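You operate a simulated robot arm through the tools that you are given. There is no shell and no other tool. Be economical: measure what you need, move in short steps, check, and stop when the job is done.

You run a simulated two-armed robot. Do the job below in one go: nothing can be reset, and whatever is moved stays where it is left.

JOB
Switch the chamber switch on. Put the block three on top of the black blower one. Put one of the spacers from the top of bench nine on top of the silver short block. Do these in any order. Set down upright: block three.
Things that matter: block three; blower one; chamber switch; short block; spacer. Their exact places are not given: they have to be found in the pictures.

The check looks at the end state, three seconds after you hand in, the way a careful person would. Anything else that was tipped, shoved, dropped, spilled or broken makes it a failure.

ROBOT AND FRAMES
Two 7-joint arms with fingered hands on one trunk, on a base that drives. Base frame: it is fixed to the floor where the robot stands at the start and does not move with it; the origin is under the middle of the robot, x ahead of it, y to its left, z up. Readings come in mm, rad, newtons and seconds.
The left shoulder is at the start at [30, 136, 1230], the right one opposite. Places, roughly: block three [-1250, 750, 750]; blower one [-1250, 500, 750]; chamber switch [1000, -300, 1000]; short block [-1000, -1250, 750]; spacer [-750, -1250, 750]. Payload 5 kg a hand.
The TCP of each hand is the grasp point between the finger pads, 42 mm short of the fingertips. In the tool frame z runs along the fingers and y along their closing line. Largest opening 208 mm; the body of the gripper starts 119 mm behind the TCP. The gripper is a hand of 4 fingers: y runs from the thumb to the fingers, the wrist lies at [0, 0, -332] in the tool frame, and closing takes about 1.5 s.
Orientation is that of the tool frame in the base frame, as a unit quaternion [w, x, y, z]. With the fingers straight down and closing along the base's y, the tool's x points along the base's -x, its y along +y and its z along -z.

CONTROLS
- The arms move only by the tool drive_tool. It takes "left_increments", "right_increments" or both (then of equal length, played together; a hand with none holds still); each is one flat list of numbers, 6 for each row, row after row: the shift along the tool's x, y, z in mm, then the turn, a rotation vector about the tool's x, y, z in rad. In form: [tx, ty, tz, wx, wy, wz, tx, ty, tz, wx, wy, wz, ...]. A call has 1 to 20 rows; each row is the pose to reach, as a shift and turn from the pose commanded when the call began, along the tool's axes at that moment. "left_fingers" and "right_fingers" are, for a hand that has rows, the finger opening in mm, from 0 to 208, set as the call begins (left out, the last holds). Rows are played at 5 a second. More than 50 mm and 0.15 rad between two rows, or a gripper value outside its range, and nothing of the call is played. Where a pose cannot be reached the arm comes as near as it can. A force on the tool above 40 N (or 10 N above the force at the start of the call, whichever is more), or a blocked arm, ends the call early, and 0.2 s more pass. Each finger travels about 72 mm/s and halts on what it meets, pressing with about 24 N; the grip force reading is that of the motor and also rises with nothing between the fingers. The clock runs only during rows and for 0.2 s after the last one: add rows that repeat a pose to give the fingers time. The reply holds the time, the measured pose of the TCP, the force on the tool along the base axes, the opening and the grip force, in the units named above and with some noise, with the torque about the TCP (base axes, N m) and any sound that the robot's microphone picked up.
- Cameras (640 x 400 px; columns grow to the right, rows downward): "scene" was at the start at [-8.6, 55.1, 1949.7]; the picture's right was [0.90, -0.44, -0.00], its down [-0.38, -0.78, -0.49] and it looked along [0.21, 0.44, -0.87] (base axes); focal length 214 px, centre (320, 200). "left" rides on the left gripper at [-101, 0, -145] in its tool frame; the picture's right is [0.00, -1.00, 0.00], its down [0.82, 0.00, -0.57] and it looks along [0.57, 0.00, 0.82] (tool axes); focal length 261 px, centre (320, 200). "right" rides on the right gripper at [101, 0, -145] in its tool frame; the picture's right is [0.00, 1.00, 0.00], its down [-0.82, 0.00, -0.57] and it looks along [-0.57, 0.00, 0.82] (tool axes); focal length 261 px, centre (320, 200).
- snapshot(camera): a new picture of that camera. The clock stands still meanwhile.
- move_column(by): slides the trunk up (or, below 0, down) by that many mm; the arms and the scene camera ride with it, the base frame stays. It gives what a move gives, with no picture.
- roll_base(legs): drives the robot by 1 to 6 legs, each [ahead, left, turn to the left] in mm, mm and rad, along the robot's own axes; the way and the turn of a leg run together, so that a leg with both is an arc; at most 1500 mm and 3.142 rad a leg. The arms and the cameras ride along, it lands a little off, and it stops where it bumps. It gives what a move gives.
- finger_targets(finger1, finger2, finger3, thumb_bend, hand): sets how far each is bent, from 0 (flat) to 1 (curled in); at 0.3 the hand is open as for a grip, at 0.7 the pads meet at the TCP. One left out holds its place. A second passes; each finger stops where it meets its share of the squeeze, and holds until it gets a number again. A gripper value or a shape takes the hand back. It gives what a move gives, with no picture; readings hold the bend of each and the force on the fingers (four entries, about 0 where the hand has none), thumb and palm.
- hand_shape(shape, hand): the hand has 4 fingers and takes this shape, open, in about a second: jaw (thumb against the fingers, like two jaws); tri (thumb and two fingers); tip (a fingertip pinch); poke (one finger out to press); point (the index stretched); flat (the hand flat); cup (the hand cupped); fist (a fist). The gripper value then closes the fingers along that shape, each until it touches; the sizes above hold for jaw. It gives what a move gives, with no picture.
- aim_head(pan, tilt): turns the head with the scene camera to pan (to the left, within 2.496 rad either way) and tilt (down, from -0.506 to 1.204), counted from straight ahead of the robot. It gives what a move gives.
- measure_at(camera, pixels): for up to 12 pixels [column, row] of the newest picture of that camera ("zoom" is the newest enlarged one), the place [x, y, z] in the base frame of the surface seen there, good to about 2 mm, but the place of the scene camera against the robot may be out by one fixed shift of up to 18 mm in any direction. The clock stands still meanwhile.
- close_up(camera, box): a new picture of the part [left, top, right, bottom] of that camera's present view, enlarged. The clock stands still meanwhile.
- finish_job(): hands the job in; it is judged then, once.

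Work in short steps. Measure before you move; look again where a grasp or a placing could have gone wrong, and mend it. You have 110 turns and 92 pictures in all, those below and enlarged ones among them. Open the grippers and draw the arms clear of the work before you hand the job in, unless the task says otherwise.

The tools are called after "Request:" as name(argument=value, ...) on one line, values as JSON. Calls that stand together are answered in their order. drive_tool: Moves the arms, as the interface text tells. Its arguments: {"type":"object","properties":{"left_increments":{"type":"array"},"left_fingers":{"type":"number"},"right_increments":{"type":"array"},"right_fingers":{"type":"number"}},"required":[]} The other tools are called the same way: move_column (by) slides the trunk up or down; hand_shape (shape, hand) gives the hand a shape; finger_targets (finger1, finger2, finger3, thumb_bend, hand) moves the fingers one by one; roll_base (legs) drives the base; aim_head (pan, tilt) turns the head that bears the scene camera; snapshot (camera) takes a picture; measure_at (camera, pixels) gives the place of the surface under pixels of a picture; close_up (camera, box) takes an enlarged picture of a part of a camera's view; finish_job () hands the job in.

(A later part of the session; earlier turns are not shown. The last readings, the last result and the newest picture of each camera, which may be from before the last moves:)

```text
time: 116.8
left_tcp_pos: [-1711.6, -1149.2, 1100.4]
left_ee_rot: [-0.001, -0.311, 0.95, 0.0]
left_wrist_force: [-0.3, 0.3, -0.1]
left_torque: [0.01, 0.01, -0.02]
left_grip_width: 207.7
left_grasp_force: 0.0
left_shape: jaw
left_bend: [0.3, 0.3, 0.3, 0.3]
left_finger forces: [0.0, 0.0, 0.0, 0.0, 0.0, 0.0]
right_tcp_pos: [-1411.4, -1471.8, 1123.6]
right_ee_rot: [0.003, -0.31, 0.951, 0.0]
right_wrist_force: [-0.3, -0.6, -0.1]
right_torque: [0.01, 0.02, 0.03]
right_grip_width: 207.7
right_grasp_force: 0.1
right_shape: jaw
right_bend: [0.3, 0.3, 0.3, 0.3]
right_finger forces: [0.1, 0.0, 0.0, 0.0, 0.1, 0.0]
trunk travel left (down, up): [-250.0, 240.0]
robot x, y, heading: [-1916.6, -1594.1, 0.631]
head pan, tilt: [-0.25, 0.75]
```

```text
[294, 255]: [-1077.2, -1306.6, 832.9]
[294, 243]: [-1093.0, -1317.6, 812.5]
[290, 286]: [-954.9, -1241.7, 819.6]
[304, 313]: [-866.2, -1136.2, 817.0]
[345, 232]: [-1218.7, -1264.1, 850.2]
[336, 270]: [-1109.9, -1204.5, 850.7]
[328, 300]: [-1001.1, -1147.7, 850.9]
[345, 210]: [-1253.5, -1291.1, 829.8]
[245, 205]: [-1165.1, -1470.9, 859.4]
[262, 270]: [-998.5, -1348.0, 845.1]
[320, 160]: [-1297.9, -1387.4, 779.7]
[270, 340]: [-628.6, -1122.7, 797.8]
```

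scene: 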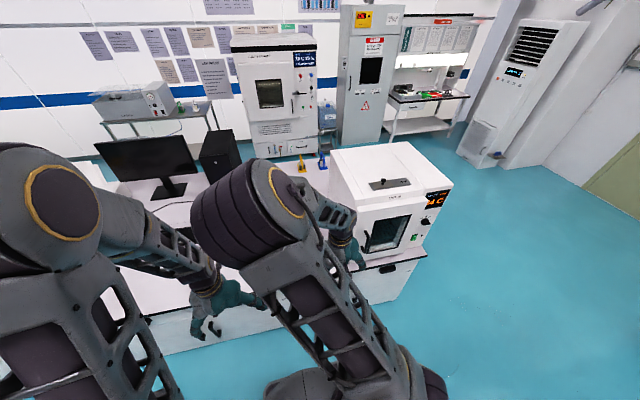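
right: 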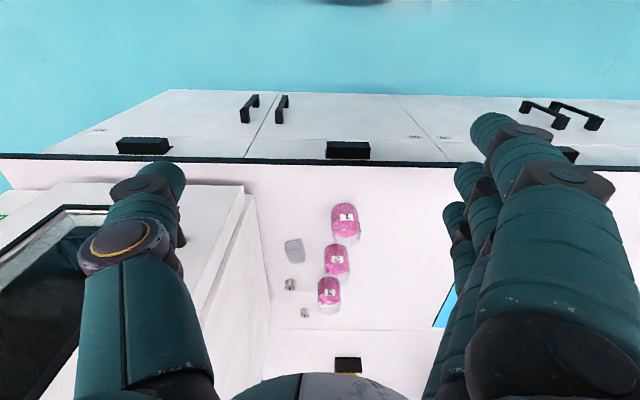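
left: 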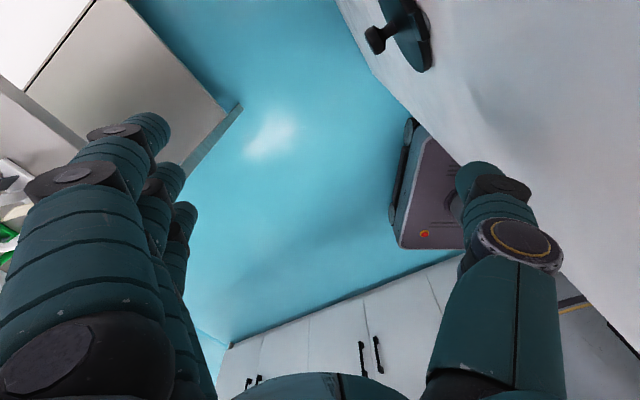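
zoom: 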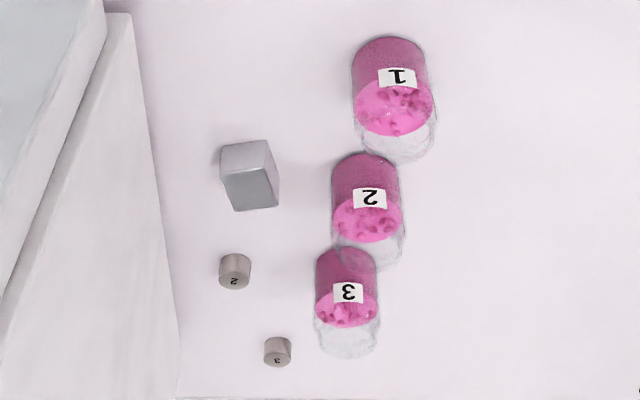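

The oven side is only ~60–80 mm from block/spacer 2, so I'll use the left arm with objects ahead of it. First check the robot's own base size and the oven front.

Request:
measure_at(camera="scene", pixels=[[430, 215], [372, 250], [414, 238], [368, 262], [400, 290], [440, 187], [333, 155], [390, 185], [300, 170]])

Request:
aim_head(pan=-0.1, tilt=1.204)

Request:
snapshot(camera="scene")

```text
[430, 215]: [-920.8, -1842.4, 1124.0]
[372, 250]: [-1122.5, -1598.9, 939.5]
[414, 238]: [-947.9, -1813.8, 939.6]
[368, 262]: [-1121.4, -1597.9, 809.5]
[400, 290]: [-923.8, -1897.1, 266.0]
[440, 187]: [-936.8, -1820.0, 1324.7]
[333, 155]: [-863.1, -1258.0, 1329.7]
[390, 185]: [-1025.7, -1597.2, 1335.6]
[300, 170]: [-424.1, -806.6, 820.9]
```

```text
time: 117.7
left_tcp_pos: [-1710.5, -1149.0, 1101.0]
left_ee_rot: [0.0, -0.31, 0.951, 0.0]
left_wrist_force: [0.0, -0.2, -0.3]
left_torque: [0.0, 0.01, -0.03]
left_grip_width: 207.9
left_grasp_force: 0.1
left_shape: jaw
left_bend: [0.3, 0.3, 0.3, 0.3]
left_finger forces: [0.1, 0.0, 0.0, 0.0, 0.0, 0.0]
right_tcp_pos: [-1409.4, -1470.4, 1125.9]
right_ee_rot: [0.003, -0.311, 0.95, 0.0]
right_wrist_force: [0.1, 0.2, 0.3]
right_torque: [-0.01, 0.02, 0.02]
right_grip_width: 207.8
right_grasp_force: 0.1
right_shape: jaw
right_bend: [0.3, 0.3, 0.3, 0.3]
right_finger forces: [0.1, 0.0, 0.0, 0.0, 0.0, 0.0]
trunk travel left (down, up): [-250.0, 240.0]
robot x, y, heading: [-1917.7, -1589.8, 0.635]
head pan, tilt: [-0.099, 1.201]
```

```text
38 pictures are left
```

scene: 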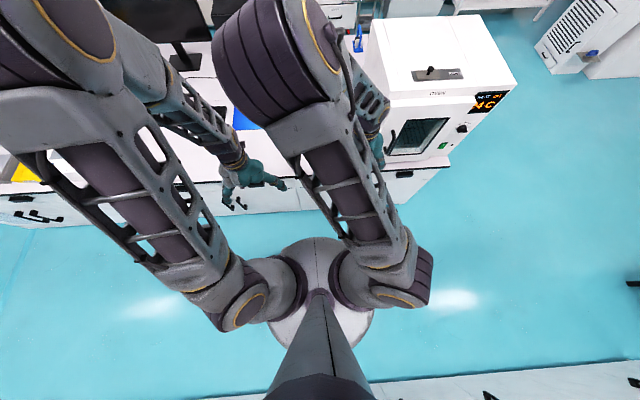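

Measure base disc edge points.

Request:
measure_at(camera="scene", pixels=[[312, 241], [330, 242], [290, 246], [372, 325], [360, 345], [272, 325], [312, 260], [448, 165], [300, 205]])

```text
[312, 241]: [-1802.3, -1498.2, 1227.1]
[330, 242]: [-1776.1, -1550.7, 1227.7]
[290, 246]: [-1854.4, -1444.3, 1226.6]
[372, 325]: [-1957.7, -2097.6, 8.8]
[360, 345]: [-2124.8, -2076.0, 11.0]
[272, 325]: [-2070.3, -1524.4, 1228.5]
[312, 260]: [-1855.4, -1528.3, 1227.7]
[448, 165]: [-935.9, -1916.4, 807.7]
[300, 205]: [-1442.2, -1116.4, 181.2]
```

Move the right hand to the side (150 ahead, 550 right) so it clears the oven front.

Request:
drive_tool(right_increments=[32.9, -34.7, 0, 0, 0, 0, 65.8, -69.4, 0, 0, 0, 0, 98.7, -104.1, 0, 0, 0, 0, 131.6, -138.8, 0, 0, 0, 0, 164.5, -173.5, 0, 0, 0, 0, 197.4, -208.2, 0, 0, 0, 0, 230.3, -242.9, 0, 0, 0, 0, 263.2, -277.6, 0, 0, 0, 0, 296.1, -312.3, 0, 0, 0, 0, 329, -347, 0, 0, 0, 0])

Request:
roll_base(legs=[[0, -300, 0]])

```text
time: 119.9
left_tcp_pos: [-1710.9, -1149.8, 1101.5]
left_ee_rot: [-0.001, -0.312, 0.95, 0.002]
left_wrist_force: [0.5, 0.3, 0.8]
left_torque: [0.06, 0.08, -0.01]
left_grip_width: 207.6
left_grasp_force: 0.0
left_shape: jaw
left_bend: [0.3, 0.3, 0.3, 0.3]
left_finger forces: [0.0, 0.1, 0.1, 0.0, 0.0, 0.0]
right_tcp_pos: [-1469.5, -1948.9, 1123.5]
right_ee_rot: [0.002, -0.312, 0.95, 0.001]
right_wrist_force: [0.6, -1.0, -0.3]
right_torque: [0.04, 0.07, -0.01]
right_grip_width: 208.0
right_grasp_force: 0.0
right_shape: jaw
right_bend: [0.3, 0.3, 0.3, 0.3]
right_finger forces: [0.0, 0.0, 0.1, 0.0, 0.1, 0.0]
right hand out of reach, approached as far as the arm can: row 5, 6, 7
trunk travel left (down, up): [-250.0, 240.0]
robot x, y, heading: [-1919.7, -1593.2, 0.641]
head pan, tilt: [-0.099, 1.201]
```

```text
time: 121.9
left_tcp_pos: [-1532.7, -1393.1, 1100.3]
left_ee_rot: [0.0, -0.308, 0.951, 0.001]
left_wrist_force: [0.8, -0.3, -0.4]
left_torque: [0.07, 0.06, -0.01]
left_grip_width: 208.1
left_grasp_force: 0.0
left_shape: jaw
left_bend: [0.3, 0.3, 0.3, 0.3]
left_finger forces: [0.1, 0.0, 0.0, 0.0, 0.0, 0.0]
right_tcp_pos: [-1295.9, -2193.2, 1124.3]
right_ee_rot: [0.002, -0.308, 0.952, 0.0]
right_wrist_force: [-0.6, -0.3, -0.4]
right_torque: [0.09, 0.05, -0.01]
right_grip_width: 208.0
right_grasp_force: 0.1
right_shape: jaw
right_bend: [0.3, 0.3, 0.3, 0.3]
right_finger forces: [0.1, 0.1, 0.0, 0.0, 0.0, 0.0]
trunk travel left (down, up): [-250.0, 240.0]
robot x, y, heading: [-1744.3, -1833.6, 0.627]
head pan, tilt: [-0.099, 1.201]
```

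Drive ahead 200 mm, then look with the left camera.

Request:
roll_base(legs=[[200, 0, 0]])

Request:
snapshot(camera="left")

Request:
aim_head(pan=0.0, tilt=0.9)

Request:
snapshot(camera="scene")

```text
time: 123.5
left_tcp_pos: [-1377.4, -1277.9, 1101.0]
left_ee_rot: [-0.001, -0.31, 0.951, 0.0]
left_wrist_force: [1.1, 0.6, -0.4]
left_torque: [-0.07, 0.13, -0.03]
left_grip_width: 207.7
left_grasp_force: 0.1
left_shape: jaw
left_bend: [0.3, 0.3, 0.3, 0.3]
left_finger forces: [0.0, 0.0, 0.0, 0.0, 0.0, 0.0]
right_tcp_pos: [-1139.9, -2076.8, 1125.2]
right_ee_rot: [0.002, -0.309, 0.951, -0.001]
right_wrist_force: [0.8, 0.0, 0.0]
right_torque: [-0.11, 0.14, -0.03]
right_grip_width: 208.0
right_grasp_force: 0.1
right_shape: jaw
right_bend: [0.3, 0.3, 0.3, 0.3]
right_finger forces: [0.1, 0.0, 0.1, 0.0, 0.0, 0.1]
trunk travel left (down, up): [-250.0, 240.0]
robot x, y, heading: [-1588.1, -1720.6, 0.624]
head pan, tilt: [-0.099, 1.201]
```

```text
37 pictures are left
```

left: 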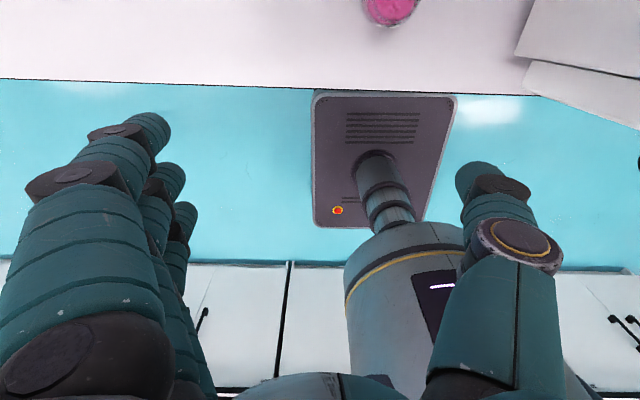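

```text
time: 124.3
left_tcp_pos: [-1379.0, -1278.8, 1100.5]
left_ee_rot: [0.0, -0.31, 0.951, 0.0]
left_wrist_force: [-0.6, -0.5, -0.4]
left_torque: [0.05, -0.04, 0.02]
left_grip_width: 207.9
left_grasp_force: 0.0
left_shape: jaw
left_bend: [0.3, 0.3, 0.3, 0.3]
left_finger forces: [0.0, 0.0, 0.1, 0.0, 0.0, 0.0]
right_tcp_pos: [-1141.8, -2077.2, 1124.8]
right_ee_rot: [0.003, -0.309, 0.951, 0.0]
right_wrist_force: [-0.5, 0.5, -0.6]
right_torque: [0.01, -0.04, 0.01]
right_grip_width: 208.3
right_grasp_force: 0.1
right_shape: jaw
right_bend: [0.3, 0.3, 0.3, 0.3]
right_finger forces: [0.1, 0.0, 0.0, 0.1, 0.1, 0.0]
trunk travel left (down, up): [-250.0, 240.0]
robot x, y, heading: [-1589.3, -1720.9, 0.629]
head pan, tilt: [0.0, 0.901]
```

```text
36 pictures are left
```

scene: 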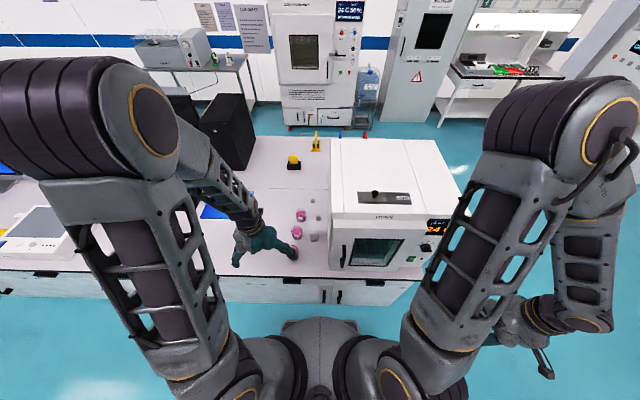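

Rotate the left hand 90° (camera to the left side, away from the oven) while moving over toward spacer 3.

Request:
drive_tool(left_increments=[-40, -4, 9, 0, 0, -0.1428, -80, -8, 18, 0, 0, -0.2856, -120, -12, 27, 0, 0, -0.4284, -160, -16, 36, 0, 0, -0.5712, -200, -20, 45, 0, 0, -0.714, -240, -24, 54, 0, 0, -0.8568, -280, -28, 63, 0, 0, -0.9996, -320, -32, 72, 0, 0, -1.1424, -360, -36, 81, 0, 0, -1.2852, -400, -40, 90, 0, 0, -1.428, -440, -45, 100, 0, 0, -1.5708, -450, -90, 100, 0, 0, -1.5708, -460, -135, 100, 0, 0, -1.5708, -460, -135, 100, 0, 0, -1.5708])

Request:
snapshot(camera="left")

```text
time: 127.3
left_tcp_pos: [-926.6, -1118.4, 1005.1]
left_ee_rot: [0.0, 0.892, -0.452, -0.001]
left_wrist_force: [-1.1, 0.9, -0.1]
left_torque: [0.0, -0.04, 0.01]
left_grip_width: 207.9
left_grasp_force: 0.1
left_shape: jaw
left_bend: [0.3, 0.3, 0.3, 0.3]
left_finger forces: [0.0, 0.0, 0.0, 0.1, 0.0, 0.1]
right_tcp_pos: [-1141.6, -2077.5, 1125.2]
right_ee_rot: [0.003, -0.309, 0.951, 0.0]
right_wrist_force: [-0.3, 0.5, 0.4]
right_torque: [-0.01, -0.05, 0.02]
right_grip_width: 207.9
right_grasp_force: 0.0
right_shape: jaw
right_bend: [0.3, 0.3, 0.3, 0.3]
right_finger forces: [0.0, 0.1, 0.0, 0.0, 0.1, 0.1]
trunk travel left (down, up): [-250.0, 240.0]
robot x, y, heading: [-1587.1, -1718.2, 0.63]
head pan, tilt: [0.0, 0.901]
```

```text
35 pictures are left
```

left: 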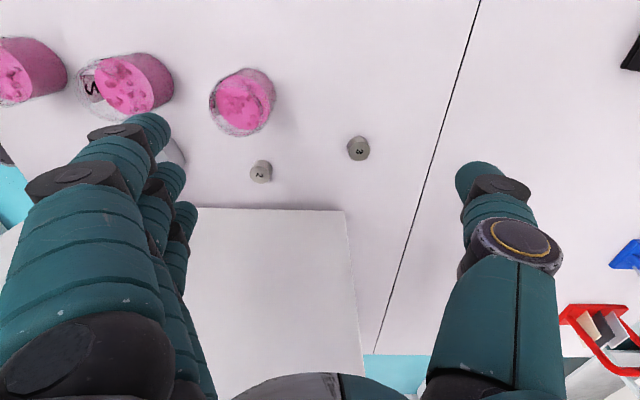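

Spacer 3 at (358,148) is clear. Measure it, spacer 2, jar and oven edge.

Request:
close_up(camera="left", box=[230, 110, 400, 220])

Request:
measure_at(camera="left", pixels=[[358, 151], [358, 139], [348, 150], [368, 150], [358, 159], [261, 173], [240, 105], [270, 85], [340, 212], [240, 212], [355, 330], [440, 130]])

```text
3.64 times, centred on (315, 165) of left
```

zoom: 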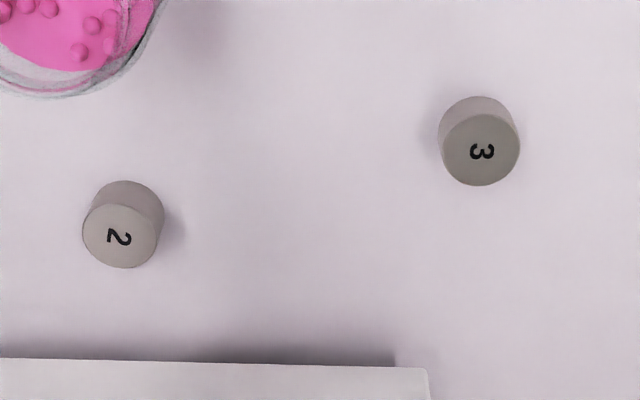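

```text
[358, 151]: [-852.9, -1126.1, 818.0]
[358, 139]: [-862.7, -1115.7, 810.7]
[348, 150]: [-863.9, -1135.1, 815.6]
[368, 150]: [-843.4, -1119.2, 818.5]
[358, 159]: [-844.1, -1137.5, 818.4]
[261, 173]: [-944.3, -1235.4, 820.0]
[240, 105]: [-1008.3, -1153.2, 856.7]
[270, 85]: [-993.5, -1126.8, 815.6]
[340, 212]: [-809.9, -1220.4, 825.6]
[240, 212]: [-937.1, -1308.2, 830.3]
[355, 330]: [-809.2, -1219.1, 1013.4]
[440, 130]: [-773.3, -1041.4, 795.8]
```

Spacer 3 top centre ≈(-852,-1125.5,818), ø~26 mm. See what the "tip" pinch shape looks like on the left hand.

Request:
hand_shape(hand="left", shape="tip")

Request:
snapshot(camera="left")

```text
time: 128.2
left_tcp_pos: [-925.8, -1119.0, 1005.9]
left_ee_rot: [0.0, 0.891, -0.454, 0.0]
left_wrist_force: [0.4, 0.5, -0.1]
left_torque: [-0.02, -0.04, -0.04]
left_grip_width: 207.8
left_grasp_force: 0.1
left_shape: tip
left_bend: [0.06, 0.3, 0.06, 0.3]
left_finger forces: [0.1, 0.0, 0.0, 0.0, 0.1, 0.0]
right_tcp_pos: [-1142.1, -2078.2, 1126.4]
right_ee_rot: [0.002, -0.308, 0.951, 0.0]
right_wrist_force: [0.5, 0.3, 0.0]
right_torque: [-0.04, -0.03, 0.01]
right_grip_width: 208.0
right_grasp_force: 0.1
right_shape: jaw
right_bend: [0.3, 0.3, 0.3, 0.3]
right_finger forces: [0.1, 0.0, 0.0, 0.1, 0.1, 0.0]
trunk travel left (down, up): [-250.0, 240.0]
robot x, y, heading: [-1588.7, -1721.8, 0.626]
head pan, tilt: [0.0, 0.901]
```

```text
33 pictures are left
```

left: 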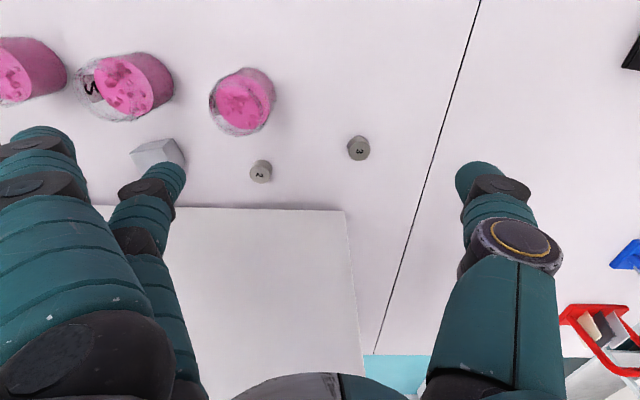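

"tip" is middle finger + thumb with outer fingers out. To avoid the jars I curl the outer fingers instead and preset the pinch at 0.55.

Request:
finger_targets(hand="left", finger1=1.0, finger2=0.55, finger3=1.0, thumb_bend=0.55)

Request:
snapshot(camera="left")

```text
time: 129.2
left_tcp_pos: [-926.5, -1119.4, 1005.4]
left_ee_rot: [0.001, 0.891, -0.454, 0.0]
left_wrist_force: [1.0, 0.4, 0.3]
left_torque: [0.02, -0.04, 0.04]
left_grip_width: 80.2
left_grasp_force: 0.1
left_shape: fingers
left_bend: [1.0, 0.55, 1.0, 0.55]
left_finger forces: [0.1, 0.1, 0.0, 0.0, 0.0, 0.1]
right_tcp_pos: [-1141.1, -2077.8, 1124.4]
right_ee_rot: [0.003, -0.309, 0.951, -0.001]
right_wrist_force: [-0.1, 1.1, -0.2]
right_torque: [-0.01, 0.0, 0.0]
right_grip_width: 208.0
right_grasp_force: 0.1
right_shape: jaw
right_bend: [0.3, 0.3, 0.3, 0.3]
right_finger forces: [0.0, 0.0, 0.0, 0.0, 0.0, 0.1]
trunk travel left (down, up): [-250.0, 240.0]
robot x, y, heading: [-1588.1, -1718.7, 0.632]
head pan, tilt: [0.0, 0.901]
```

```text
32 pictures are left
```

left: 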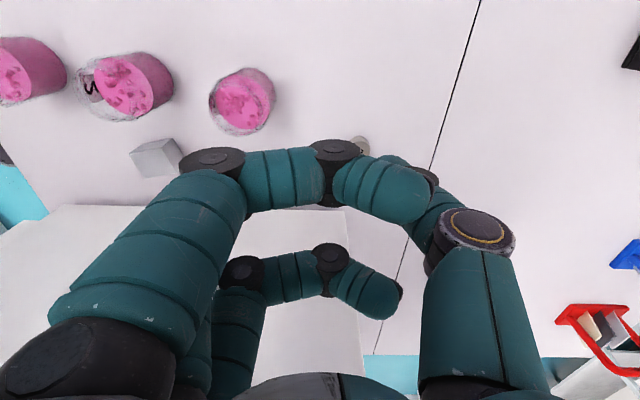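

Curled fingers block the view; use flat outer fingers with a 10° yaw to stay clear of the jar. Move above spacer 3.

Request:
finger_targets(hand="left", finger1=0, finger2=0.5, finger3=0, thumb_bend=0.5)

Request:
drive_tool(left_increments=[12.2, -14, 26, 0, 0, -0.044, 24.5, -28, 52, 0, 0, -0.088, 36.7, -42, 78, 0, 0, -0.131, 49, -56.4, 105, 0, 0, -0.175, 49, -56.4, 105, 0, 0, -0.175])

Request:
snapshot(camera="left")

```text
time: 130.2
left_tcp_pos: [-927.2, -1120.2, 1004.8]
left_ee_rot: [0.0, 0.891, -0.453, 0.0]
left_wrist_force: [0.2, -0.2, 0.5]
left_torque: [-0.03, -0.03, -0.05]
left_grip_width: 220.6
left_grasp_force: 0.1
left_shape: fingers
left_bend: [0.0, 0.5, 0.0, 0.5]
left_finger forces: [0.1, 0.0, 0.1, 0.0, 0.0, 0.1]
right_tcp_pos: [-1140.4, -2077.7, 1125.4]
right_ee_rot: [0.003, -0.309, 0.951, 0.0]
right_wrist_force: [0.3, 0.8, -0.1]
right_torque: [0.03, 0.0, 0.0]
right_grip_width: 207.9
right_grasp_force: 0.0
right_shape: jaw
right_bend: [0.3, 0.3, 0.3, 0.3]
right_finger forces: [0.1, 0.1, 0.0, 0.0, 0.0, 0.1]
trunk travel left (down, up): [-250.0, 240.0]
robot x, y, heading: [-1589.3, -1720.7, 0.631]
head pan, tilt: [0.0, 0.901]
```

```text
time: 131.6
left_tcp_pos: [-899.8, -1134.5, 965.1]
left_ee_rot: [-0.015, 0.925, -0.379, 0.026]
left_wrist_force: [-0.8, -0.4, -0.3]
left_torque: [-0.02, -0.06, 0.02]
left_grip_width: 221.5
left_grasp_force: 0.0
left_shape: fingers
left_bend: [0.0, 0.5, 0.0, 0.5]
left_finger forces: [0.0, 0.0, 0.0, 0.0, 0.0, 0.0]
left hand out of reach, approached as far as the arm can: row 2, 3, 4, 5
right_tcp_pos: [-1146.5, -2069.2, 1126.5]
right_ee_rot: [0.006, -0.312, 0.95, -0.001]
right_wrist_force: [-0.2, -1.2, 0.2]
right_torque: [0.1, 0.06, 0.0]
right_grip_width: 208.0
right_grasp_force: 0.3
right_shape: jaw
right_bend: [0.3, 0.3, 0.3, 0.3]
right_finger forces: [0.0, 0.0, 0.1, 0.1, 0.0, 0.0]
trunk travel left (down, up): [-250.0, 240.0]
robot x, y, heading: [-1586.2, -1716.8, 0.631]
head pan, tilt: [0.0, 0.901]
stopped in row 5 (left hand): the arm was blocked; the commanded pose is now the measured one
```

```text
31 pictures are left
```

left: 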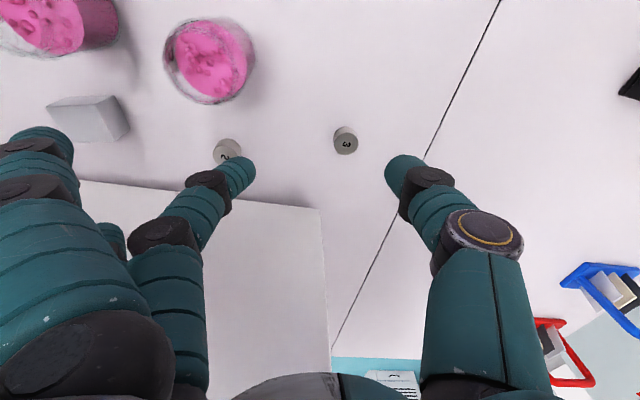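

Out of reach at this range; the base still has ~130 mm to the cabinet, so roll ahead 85 mm and re-measure.

Request:
roll_base(legs=[[85, 0, 0]])

Request:
snapshot(camera="left")

```text
time: 132.8
left_tcp_pos: [-826.7, -1085.7, 966.9]
left_ee_rot: [-0.015, 0.925, -0.38, 0.026]
left_wrist_force: [-0.7, 0.0, 0.3]
left_torque: [0.03, -0.03, 0.02]
left_grip_width: 221.4
left_grasp_force: 0.0
left_shape: fingers
left_bend: [0.0, 0.5, 0.0, 0.5]
left_finger forces: [0.1, 0.0, 0.1, 0.0, 0.0, 0.0]
right_tcp_pos: [-1072.5, -2021.4, 1125.1]
right_ee_rot: [0.004, -0.312, 0.95, 0.0]
right_wrist_force: [0.2, -0.1, -0.2]
right_torque: [0.03, -0.03, -0.02]
right_grip_width: 207.8
right_grasp_force: 0.0
right_shape: jaw
right_bend: [0.3, 0.3, 0.3, 0.3]
right_finger forces: [0.1, 0.0, 0.0, 0.1, 0.0, 0.1]
trunk travel left (down, up): [-250.0, 240.0]
robot x, y, heading: [-1521.4, -1665.3, 0.633]
head pan, tilt: [0.0, 0.901]
stopped in leg 1: the robot was blocked; the commanded pose is now the measured one
```

```text
30 pictures are left
```

left: 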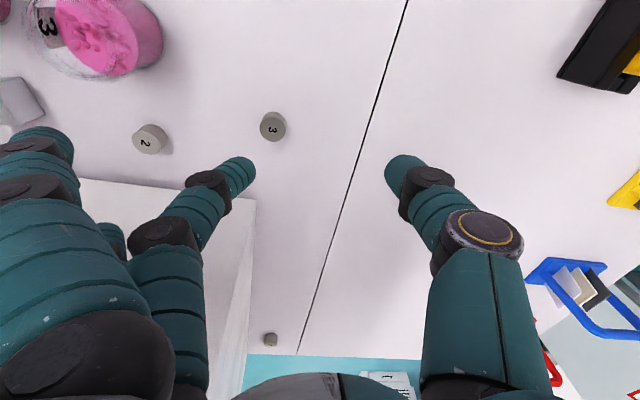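

It just touched the cabinet at ~84 mm. Back off 12 mm and measure the items.

Request:
roll_base(legs=[[-12, 0, 0]])

Request:
close_up(camera="left", box=[0, 40, 320, 240])

Request:
measure_at(camera="zoom", pixels=[[545, 178], [525, 178], [565, 178], [545, 160], [545, 195], [300, 200], [50, 130], [20, 100], [250, 50], [300, 95], [510, 320]])

```text
time: 133.6
left_tcp_pos: [-836.0, -1093.0, 964.8]
left_ee_rot: [-0.014, 0.924, -0.38, 0.025]
left_wrist_force: [-0.3, -0.3, -0.1]
left_torque: [0.03, 0.01, -0.05]
left_grip_width: 221.3
left_grasp_force: 0.1
left_shape: fingers
left_bend: [0.0, 0.5, 0.0, 0.5]
left_finger forces: [0.0, 0.0, 0.0, 0.1, 0.0, 0.0]
right_tcp_pos: [-1082.3, -2026.5, 1126.6]
right_ee_rot: [0.004, -0.311, 0.951, -0.001]
right_wrist_force: [-0.2, 0.1, -0.7]
right_torque: [-0.01, 0.02, 0.04]
right_grip_width: 208.1
right_grasp_force: 0.0
right_shape: jaw
right_bend: [0.3, 0.3, 0.3, 0.3]
right_finger forces: [0.1, 0.1, 0.0, 0.0, 0.0, 0.0]
trunk travel left (down, up): [-250.0, 240.0]
robot x, y, heading: [-1529.6, -1675.5, 0.633]
head pan, tilt: [0.0, 0.901]
```

```text
2.00 times, centred on (160, 140) of left
```

zoom: 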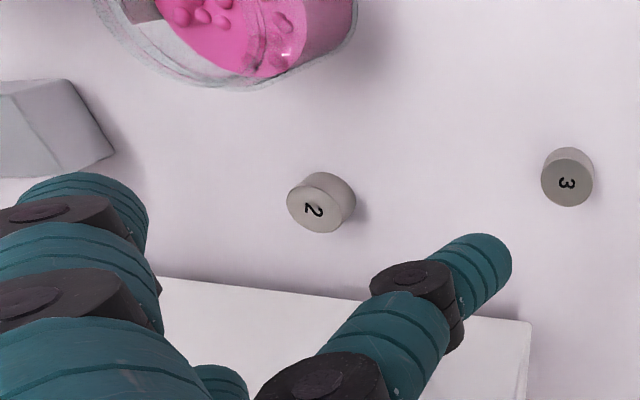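

```text
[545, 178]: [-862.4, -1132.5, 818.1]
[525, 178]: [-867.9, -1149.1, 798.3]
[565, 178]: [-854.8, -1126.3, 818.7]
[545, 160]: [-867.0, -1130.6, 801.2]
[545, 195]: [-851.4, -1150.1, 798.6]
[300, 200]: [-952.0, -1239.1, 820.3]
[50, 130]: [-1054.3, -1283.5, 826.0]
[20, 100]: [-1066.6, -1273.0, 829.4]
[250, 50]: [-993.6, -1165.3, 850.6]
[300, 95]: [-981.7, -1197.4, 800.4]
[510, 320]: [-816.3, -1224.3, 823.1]
```

Spacer 3 centre ≈(-854,-1126), reachable now. Level the hand, yaw 5° more for jar clearance, and go to z 900 above it.

Request:
drive_tool(left_increments=[2.7, 13, 21, -0.015, -0.012, -0.03, 5.4, 26, 42, -0.03, -0.024, -0.06, 8.1, 38.9, 63.4, -0.045, -0.036, -0.09, 8.1, 38.9, 63.4, -0.045, -0.036, -0.09])

Request:
snapshot(camera="left")

```text
time: 134.8
left_tcp_pos: [-868.8, -1074.9, 979.0]
left_ee_rot: [-0.028, 0.948, -0.315, 0.043]
left_wrist_force: [1.4, -0.1, -0.2]
left_torque: [0.09, 0.1, 0.01]
left_grip_width: 221.3
left_grasp_force: 0.0
left_shape: fingers
left_bend: [0.0, 0.5, 0.0, 0.5]
left_finger forces: [0.0, 0.0, 0.0, 0.0, 0.1, 0.0]
left hand out of reach, approached as far as the arm can: row 1, 2, 3, 4
right_tcp_pos: [-1047.3, -1970.4, 1129.3]
right_ee_rot: [0.012, -0.344, 0.939, 0.0]
right_wrist_force: [0.3, 1.0, 0.6]
right_torque: [-0.12, -0.03, 0.0]
right_grip_width: 207.7
right_grasp_force: 0.0
right_shape: jaw
right_bend: [0.3, 0.3, 0.3, 0.3]
right_finger forces: [0.0, 0.1, 0.1, 0.0, 0.0, 0.0]
trunk travel left (down, up): [-250.0, 240.0]
robot x, y, heading: [-1512.4, -1647.9, 0.7]
head pan, tilt: [0.0, 0.901]
stopped in row 4 (left hand): the arm was blocked; the commanded pose is now the measured one
```

```text
28 pictures are left
```

left: 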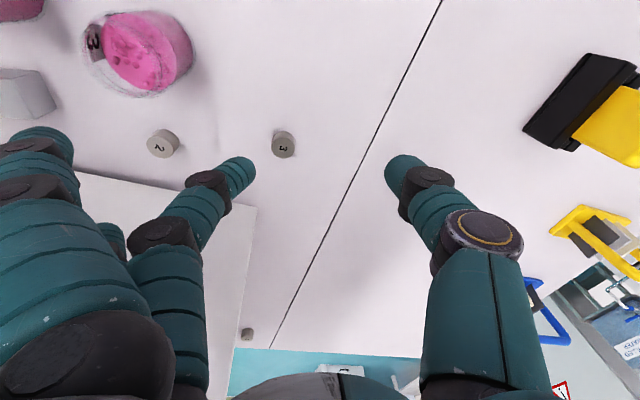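

The base got turned (0.63→0.70): the left arm is pressing on something, probably the oven. Look from above.

Request:
aim_head(pan=0.0, tilt=0.75)

Request:
snapshot(camera="scene")

Request:
close_up(camera="scene", box=[160, 100, 480, 300])

```text
time: 135.5
left_tcp_pos: [-868.5, -1073.7, 977.3]
left_ee_rot: [-0.027, 0.948, -0.313, 0.042]
left_wrist_force: [0.1, -0.1, -0.1]
left_torque: [0.0, -0.01, 0.0]
left_grip_width: 221.0
left_grasp_force: 0.1
left_shape: fingers
left_bend: [0.0, 0.5, 0.0, 0.5]
left_finger forces: [0.0, 0.0, 0.0, 0.0, 0.0, 0.0]
right_tcp_pos: [-1047.3, -1974.9, 1130.8]
right_ee_rot: [0.013, -0.344, 0.939, 0.0]
right_wrist_force: [0.2, -1.1, -0.1]
right_torque: [-0.01, 0.0, 0.02]
right_grip_width: 207.8
right_grasp_force: 0.0
right_shape: jaw
right_bend: [0.3, 0.3, 0.3, 0.3]
right_finger forces: [0.1, 0.1, 0.0, 0.0, 0.1, 0.0]
trunk travel left (down, up): [-250.0, 240.0]
robot x, y, heading: [-1508.9, -1640.9, 0.695]
head pan, tilt: [0.0, 0.75]
```

```text
27 pictures are left
```

scene: 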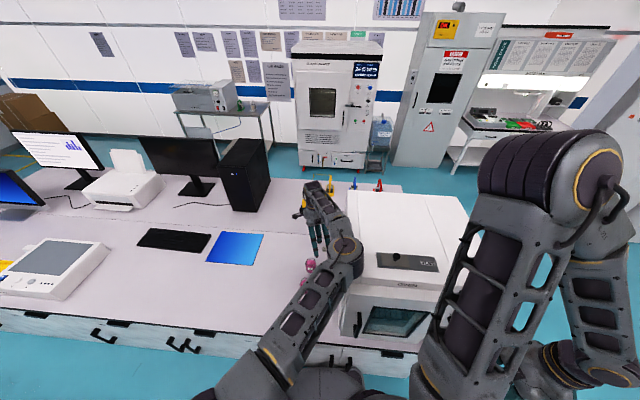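

```text
2.00 times, centred on (320, 200) of scene
```

zoom: 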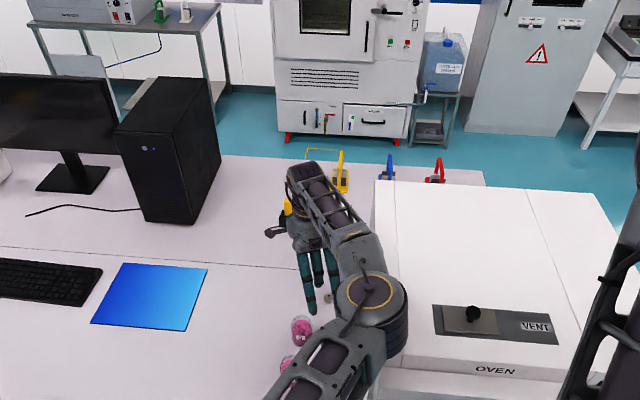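

The left elbow leans on the oven's side. Check whether the oven shifted by re-measuring its corner.

Request:
measure_at(camera="left", pixels=[[254, 208], [250, 208], [80, 176], [283, 147], [162, 148], [150, 60], [247, 330]])

Request:
measure_at(camera="scene", pixels=[[352, 290], [354, 318], [350, 196], [345, 245], [362, 240], [435, 285], [440, 255]])

```text
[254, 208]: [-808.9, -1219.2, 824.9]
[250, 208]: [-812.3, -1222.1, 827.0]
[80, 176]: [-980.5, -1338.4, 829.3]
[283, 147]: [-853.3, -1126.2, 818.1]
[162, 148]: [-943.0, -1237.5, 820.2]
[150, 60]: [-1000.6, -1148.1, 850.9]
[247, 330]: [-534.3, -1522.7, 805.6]
```

```text
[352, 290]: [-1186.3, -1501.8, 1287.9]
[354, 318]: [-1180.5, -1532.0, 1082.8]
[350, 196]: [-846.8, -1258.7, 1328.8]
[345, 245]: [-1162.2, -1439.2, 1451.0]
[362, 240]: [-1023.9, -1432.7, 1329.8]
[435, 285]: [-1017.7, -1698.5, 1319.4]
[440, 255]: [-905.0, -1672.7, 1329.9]
```

Oven corner is unmoved (-809,-1219). Withdraw the left arm: first left and up, then back while undoing the yaw; the right arm (elbow leans left) will do this job instead.

Request:
drive_tool(left_increments=[-22.7, -7.9, -26, 0, 0, 0, -45.4, -15.8, -52, 0, 0, 0, -68, -23.6, -78, 0, 0, 0, -90.7, -31.5, -104, 0, 0, 0, -106.4, -1.9, -109.3, 0, 0, 0.1385, -122, 27.6, -114.6, 0, 0, 0.277, -137.7, 57.2, -119.8, 0, 0, 0.4155, -153.3, 86.7, -125.1, 0, 0, 0.554, -169, 116.3, -130.4, 0, 0, 0.6925, -184.6, 145.9, -135.7, 0, 0, 0.831, -200.3, 175.4, -140.9, 0, 0, 0.9695, -215.9, 205, -146.2, 0, 0, 1.108, -231.6, 234.5, -151.5, 0, 0, 1.2465, -247.2, 264.1, -156.8, 0, 0, 1.385, -262.9, 293.7, -162, 0, 0, 1.5235, -278.5, 323.2, -167.3, 0, 0, 1.662, -294, 352.8, -172.6, 0, 0, 1.8])

Request:
snapshot(camera="scene")

```text
time: 139.1
left_tcp_pos: [-1319.5, -1180.1, 1096.7]
left_ee_rot: [0.036, -0.341, 0.939, -0.003]
left_wrist_force: [-0.4, 0.0, 0.0]
left_torque: [-0.01, -0.1, 0.01]
left_grip_width: 221.2
left_grasp_force: 0.1
left_shape: fingers
left_bend: [0.0, 0.5, 0.0, 0.5]
left_finger forces: [0.1, 0.0, 0.1, 0.1, 0.1, 0.1]
right_tcp_pos: [-1033.2, -1969.1, 1126.2]
right_ee_rot: [0.005, -0.343, 0.939, 0.001]
right_wrist_force: [0.0, -0.4, -0.4]
right_torque: [0.03, -0.1, 0.0]
right_grip_width: 208.0
right_grasp_force: 0.1
right_shape: jaw
right_bend: [0.3, 0.3, 0.3, 0.3]
right_finger forces: [0.0, 0.1, 0.1, 0.1, 0.0, 0.1]
trunk travel left (down, up): [-250.0, 240.0]
robot x, y, heading: [-1506.2, -1640.5, 0.7]
head pan, tilt: [0.0, 0.75]
```

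```text
25 pictures are left
```

scene: 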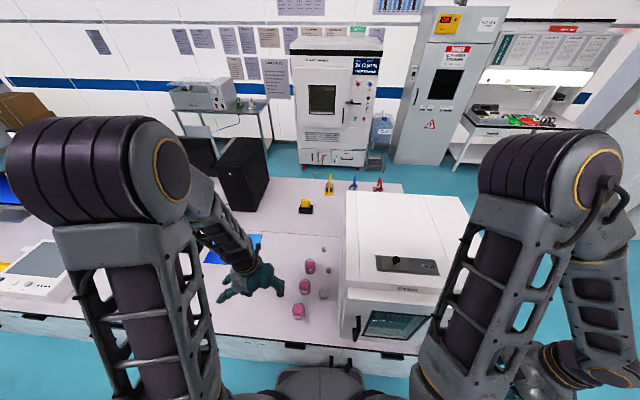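

All intact. Back the base off 220, shift left 180 and square up; spread the left hand further left.

Request:
roll_base(legs=[[-220, 0, 0], [0, 0, -0.085], [0, 180, 0]])

Request:
drive_tool(left_increments=[0, 40, 0, 0, 0, 0, 0, 80, 0, 0, 0, 0, 0, 120, 0, 0, 0, 0, 0, 160, 0, 0, 0, 0, 0, 190, 0, 0, 0, 0], right_increments=[-30, 35, 0, 0, 0, 0, -60, 70, 0, 0, 0, 0, -90, 105, 0, 0, 0, 0, -120, 140, 0, 0, 0, 0, -150, 175, 0, 0, 0, 0])

```text
time: 142.4
left_tcp_pos: [-1555.8, -1187.7, 1096.1]
left_ee_rot: [0.035, -0.305, 0.952, -0.005]
left_wrist_force: [-1.0, 1.1, 1.1]
left_torque: [-0.1, -0.1, -0.04]
left_grip_width: 221.3
left_grasp_force: 0.1
left_shape: fingers
left_bend: [0.0, 0.5, 0.0, 0.5]
left_finger forces: [0.0, 0.0, 0.0, 0.1, 0.0, 0.0]
right_tcp_pos: [-1333.3, -2001.0, 1124.9]
right_ee_rot: [0.005, -0.304, 0.953, 0.0]
right_wrist_force: [0.5, 0.8, 0.4]
right_torque: [-0.14, -0.07, 0.01]
right_grip_width: 208.0
right_grasp_force: 0.0
right_shape: jaw
right_bend: [0.3, 0.3, 0.3, 0.3]
right_finger forces: [0.0, 0.1, 0.1, 0.0, 0.0, 0.0]
trunk travel left (down, up): [-250.0, 240.0]
robot x, y, heading: [-1777.6, -1636.4, 0.612]
head pan, tilt: [0.0, 0.75]
```

```text
time: 143.6
left_tcp_pos: [-1668.0, -1032.4, 1090.6]
left_ee_rot: [0.036, -0.305, 0.952, -0.005]
left_wrist_force: [-0.7, 1.8, -0.3]
left_torque: [-0.14, -0.09, -0.02]
left_grip_width: 221.2
left_grasp_force: 0.1
left_shape: fingers
left_bend: [0.0, 0.5, 0.0, 0.5]
left_finger forces: [0.0, 0.0, 0.0, 0.0, 0.1, 0.0]
right_tcp_pos: [-1299.5, -1767.8, 1128.7]
right_ee_rot: [0.003, -0.305, 0.952, 0.0]
right_wrist_force: [-1.3, 0.7, 0.1]
right_torque: [-0.2, -0.06, 0.0]
right_grip_width: 207.8
right_grasp_force: 0.0
right_shape: jaw
right_bend: [0.3, 0.3, 0.3, 0.3]
right_finger forces: [0.1, 0.0, 0.2, 0.0, 0.0, 0.1]
right hand out of reach, approached as far as the arm can: row 3, 4, 5
trunk travel left (down, up): [-250.0, 240.0]
robot x, y, heading: [-1779.2, -1637.1, 0.614]
head pan, tilt: [0.0, 0.75]
```

Now bring the right hand to (430 ahead, 110 right) while yawing it +90° (camera to the left).

Request:
drive_tool(right_fingers=120, right_increments=[-10.4, 24.8, 0, 0, 0, 0.1428, -20.7, 49.6, 0, 0, 0, 0.2856, -31.1, 74.5, 0, 0, 0, 0.4284, -41.5, 99.3, 0, 0, 0, 0.5712, -51.8, 124.1, 0, 0, 0, 0.714, -62.2, 148.9, 0, 0, 0, 0.8568, -72.5, 173.7, 0, 0, 0, 0.9996, -82.9, 198.5, 0, 0, 0, 1.1424, -93.3, 223.4, 0, 0, 0, 1.2852, -103.6, 248.2, 0, 0, 0, 1.428, -114, 273, 0, 0, 0, 1.5708, -114, 273, 0, 0, 0, 1.5708])

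Request:
snapshot(camera="scene")

```text
time: 146.2
left_tcp_pos: [-1665.3, -1036.8, 1090.8]
left_ee_rot: [0.036, -0.305, 0.952, -0.004]
left_wrist_force: [1.1, 0.6, 0.4]
left_torque: [0.08, 0.04, -0.01]
left_grip_width: 221.1
left_grasp_force: 0.1
left_shape: fingers
left_bend: [0.0, 0.5, 0.0, 0.5]
left_finger forces: [0.0, 0.1, 0.1, 0.0, 0.0, 0.1]
right_tcp_pos: [-1364.5, -1480.6, 1129.8]
right_ee_rot: [0.004, 0.458, 0.889, 0.003]
right_wrist_force: [0.6, -0.3, -0.9]
right_torque: [0.04, 0.0, -0.03]
right_grip_width: 120.7
right_grasp_force: 0.1
right_shape: jaw
right_bend: [0.72, 0.72, 0.72, 0.7]
right_finger forces: [0.0, 0.0, 0.0, 0.1, 0.0, 0.1]
right hand out of reach, approached as far as the arm can: row 1, 2, 3, 4
trunk travel left (down, up): [-250.0, 240.0]
robot x, y, heading: [-1782.2, -1637.7, 0.619]
head pan, tilt: [0.0, 0.75]
```

```text
24 pictures are left
```

scene: 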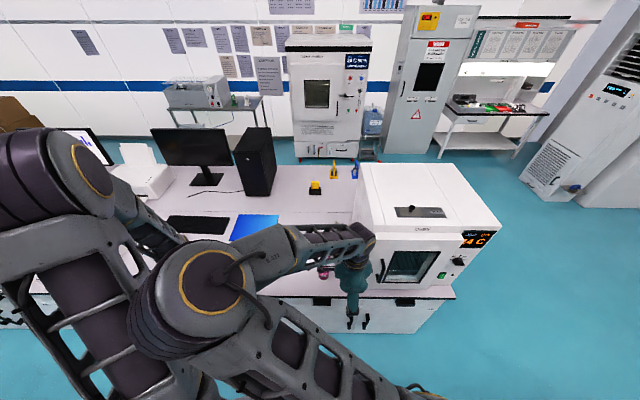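

Elbow now lies to the left, clear of the oven. Drive ahead 175 mm.

Request:
roll_base(legs=[[172, 0, 0]])

Request:
snapshot(camera="right")

```text
time: 147.6
left_tcp_pos: [-1527.2, -936.9, 1089.8]
left_ee_rot: [0.035, -0.307, 0.951, -0.005]
left_wrist_force: [0.8, 1.5, -0.9]
left_torque: [-0.11, 0.14, 0.02]
left_grip_width: 221.1
left_grasp_force: 0.0
left_shape: fingers
left_bend: [0.0, 0.5, 0.0, 0.5]
left_finger forces: [0.0, 0.1, 0.0, 0.0, 0.0, 0.0]
right_tcp_pos: [-1224.7, -1381.3, 1129.6]
right_ee_rot: [0.003, 0.457, 0.889, 0.003]
right_wrist_force: [1.0, 0.3, -0.9]
right_torque: [-0.09, 0.13, 0.02]
right_grip_width: 120.9
right_grasp_force: 0.0
right_shape: jaw
right_bend: [0.72, 0.72, 0.72, 0.7]
right_finger forces: [0.0, 0.0, 0.1, 0.0, 0.0, 0.0]
trunk travel left (down, up): [-250.0, 240.0]
robot x, y, heading: [-1642.3, -1541.1, 0.617]
head pan, tilt: [0.0, 0.75]
```

```text
23 pictures are left
```

right: 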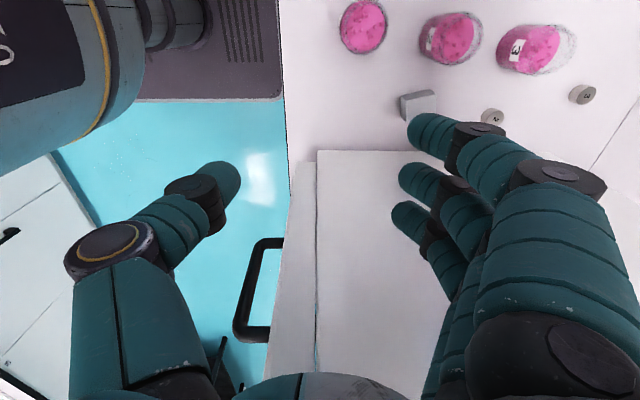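

Set the pinch (outer fingers flat) and extend over spacer 3, staying at z≈1000.

Request:
finger_targets(hand="right", finger1=0, finger2=0.5, finger3=0, thumb_bend=0.5)

Request:
drive_tool(right_increments=[0, 43, 13, 0, 0, 0, -1, 86, 26, 0, 0, 0, -2, 129, 39, 0, 0, 0, -3, 172, 52, 0, 0, 0, -4, 215, 65, 0, 0, 0, -5, 258, 78, 0, 0, 0, -6, 301, 91, 0, 0, 0, -7, 344, 104, 0, 0, 0, -8, 387, 117, 0, 0, 0, -9, 420, 130, 0, 0, 0, -9, 420, 130, 0, 0, 0])

Request:
snapshot(camera="right")

```text
time: 148.6
left_tcp_pos: [-1527.8, -937.1, 1090.8]
left_ee_rot: [0.036, -0.305, 0.952, -0.004]
left_wrist_force: [-0.7, 1.3, -1.1]
left_torque: [-0.05, 0.02, 0.02]
left_grip_width: 221.2
left_grasp_force: 0.0
left_shape: fingers
left_bend: [0.0, 0.5, 0.0, 0.5]
left_finger forces: [0.0, 0.0, 0.0, 0.0, 0.0, 0.0]
right_tcp_pos: [-1227.0, -1381.5, 1130.3]
right_ee_rot: [0.002, 0.457, 0.889, 0.003]
right_wrist_force: [1.0, -0.6, -0.3]
right_torque: [-0.02, 0.04, 0.01]
right_grip_width: 220.6
right_grasp_force: 0.2
right_shape: fingers
right_bend: [0.0, 0.5, 0.0, 0.5]
right_finger forces: [0.1, 0.0, 0.0, 0.0, 0.0, 0.0]
trunk travel left (down, up): [-250.0, 240.0]
robot x, y, heading: [-1642.7, -1541.9, 0.613]
head pan, tilt: [0.0, 0.75]
```

```text
time: 151.0
left_tcp_pos: [-1530.6, -938.1, 1091.1]
left_ee_rot: [0.035, -0.306, 0.951, -0.005]
left_wrist_force: [0.6, 1.1, -0.8]
left_torque: [0.04, -0.1, -0.01]
left_grip_width: 221.2
left_grasp_force: 0.2
left_shape: fingers
left_bend: [0.0, 0.5, 0.0, 0.5]
left_finger forces: [0.0, 0.0, 0.0, 0.1, 0.0, 0.0]
right_tcp_pos: [-880.9, -1146.6, 1003.9]
right_ee_rot: [0.002, 0.457, 0.889, 0.004]
right_wrist_force: [-1.5, -0.4, 0.1]
right_torque: [0.03, -0.08, -0.01]
right_grip_width: 220.9
right_grasp_force: 0.1
right_shape: fingers
right_bend: [0.0, 0.5, 0.0, 0.5]
right_finger forces: [0.0, 0.0, 0.0, 0.1, 0.1, 0.0]
trunk travel left (down, up): [-250.0, 240.0]
robot x, y, heading: [-1644.2, -1541.6, 0.624]
head pan, tilt: [0.0, 0.75]
```

```text
22 pictures are left
```

right: 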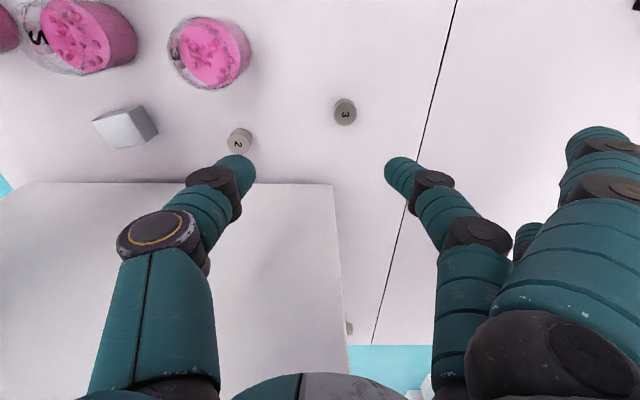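

Reached. Measure spacer 3 and the short block's top face from here.

Request:
close_up(camera="right", box=[60, 60, 380, 220])

Request:
measure_at(camera="zoom", pixels=[[571, 108], [561, 108], [581, 108], [571, 98], [571, 120], [75, 122], [140, 103], [170, 145], [115, 170], [120, 135], [340, 170]])

```text
2.00 times, centred on (220, 140) of right
```

zoom: 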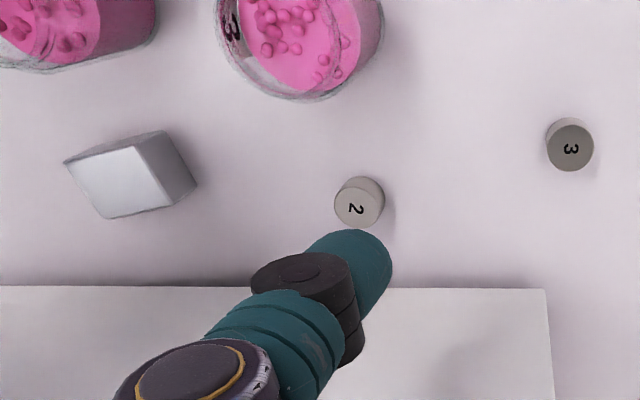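

```text
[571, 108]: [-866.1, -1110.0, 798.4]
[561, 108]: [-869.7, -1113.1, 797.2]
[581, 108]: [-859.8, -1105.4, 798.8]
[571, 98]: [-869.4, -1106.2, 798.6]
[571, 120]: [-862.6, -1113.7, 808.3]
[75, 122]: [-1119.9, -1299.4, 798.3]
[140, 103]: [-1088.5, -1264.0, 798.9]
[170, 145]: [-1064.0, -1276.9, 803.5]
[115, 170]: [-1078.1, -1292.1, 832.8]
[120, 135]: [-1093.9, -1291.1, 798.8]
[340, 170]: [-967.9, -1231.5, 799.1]
```

Re-measure with corrected pixels: spacer top (570,150), block top quad (68,163),(139,144),(172,203),(108,217).

Request:
measure_at(camera="zoom", pixels=[[570, 150], [552, 150], [588, 150], [570, 166], [73, 165], [136, 148], [167, 200], [109, 214], [120, 182], [300, 90], [250, 70], [145, 68]])

```text
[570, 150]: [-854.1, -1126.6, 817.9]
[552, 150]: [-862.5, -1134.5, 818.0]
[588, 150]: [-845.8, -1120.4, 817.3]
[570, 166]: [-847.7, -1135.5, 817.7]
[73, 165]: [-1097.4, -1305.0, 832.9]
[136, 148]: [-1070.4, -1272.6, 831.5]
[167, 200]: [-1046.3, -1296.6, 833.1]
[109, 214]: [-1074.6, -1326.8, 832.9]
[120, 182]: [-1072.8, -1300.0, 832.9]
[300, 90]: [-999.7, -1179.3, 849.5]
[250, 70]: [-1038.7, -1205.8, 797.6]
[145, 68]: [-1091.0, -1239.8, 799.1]
```

Spacer 3 centre (-854,-1127.5); short block top centre (-1072,-1300,833). Descend over spacer 3.

Request:
drive_tool(right_increments=[0, 11, 40, 0, 0, 0, 0, 22, 80, 0, 0, 0, 0, 33, 115, 0, 0, 0, 0, 33, 140, 0, 0, 0, 0, 33, 158, 0, 0, 0, 0, 33, 158, 0, 0, 0])

Request:
snapshot(camera="right")

```text
time: 152.4
left_tcp_pos: [-1528.5, -936.3, 1090.9]
left_ee_rot: [0.036, -0.305, 0.952, -0.004]
left_wrist_force: [0.8, 0.9, -0.5]
left_torque: [-0.08, 0.12, -0.04]
left_grip_width: 220.9
left_grasp_force: 0.1
left_shape: fingers
left_bend: [0.0, 0.5, 0.0, 0.5]
left_finger forces: [0.0, 0.0, 0.1, 0.0, 0.0, 0.1]
right_tcp_pos: [-847.0, -1123.1, 852.6]
right_ee_rot: [0.005, 0.456, 0.89, 0.008]
right_wrist_force: [-0.7, -1.1, 23.4]
right_torque: [-1.19, 1.79, -0.01]
right_grip_width: 225.7
right_grasp_force: 12.0
right_shape: fingers
right_bend: [0.0, 0.5, 0.0, 0.5]
right_finger forces: [0.0, 0.0, 0.0, 0.0, 24.2, 0.0]
trunk travel left (down, up): [-250.0, 240.0]
robot x, y, heading: [-1644.6, -1538.9, 0.617]
head pan, tilt: [0.0, 0.75]
stopped in row 6 (right hand): the force on the tool passed its limit at 43 N (the readings are from after the stop); the commanded pose is now the measured one
```

```text
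20 pictures are left
```

right: 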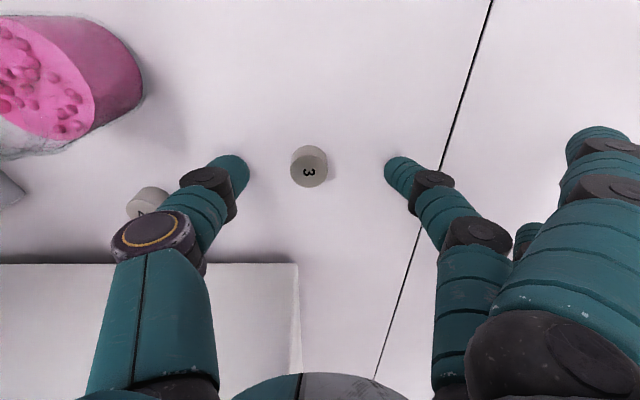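

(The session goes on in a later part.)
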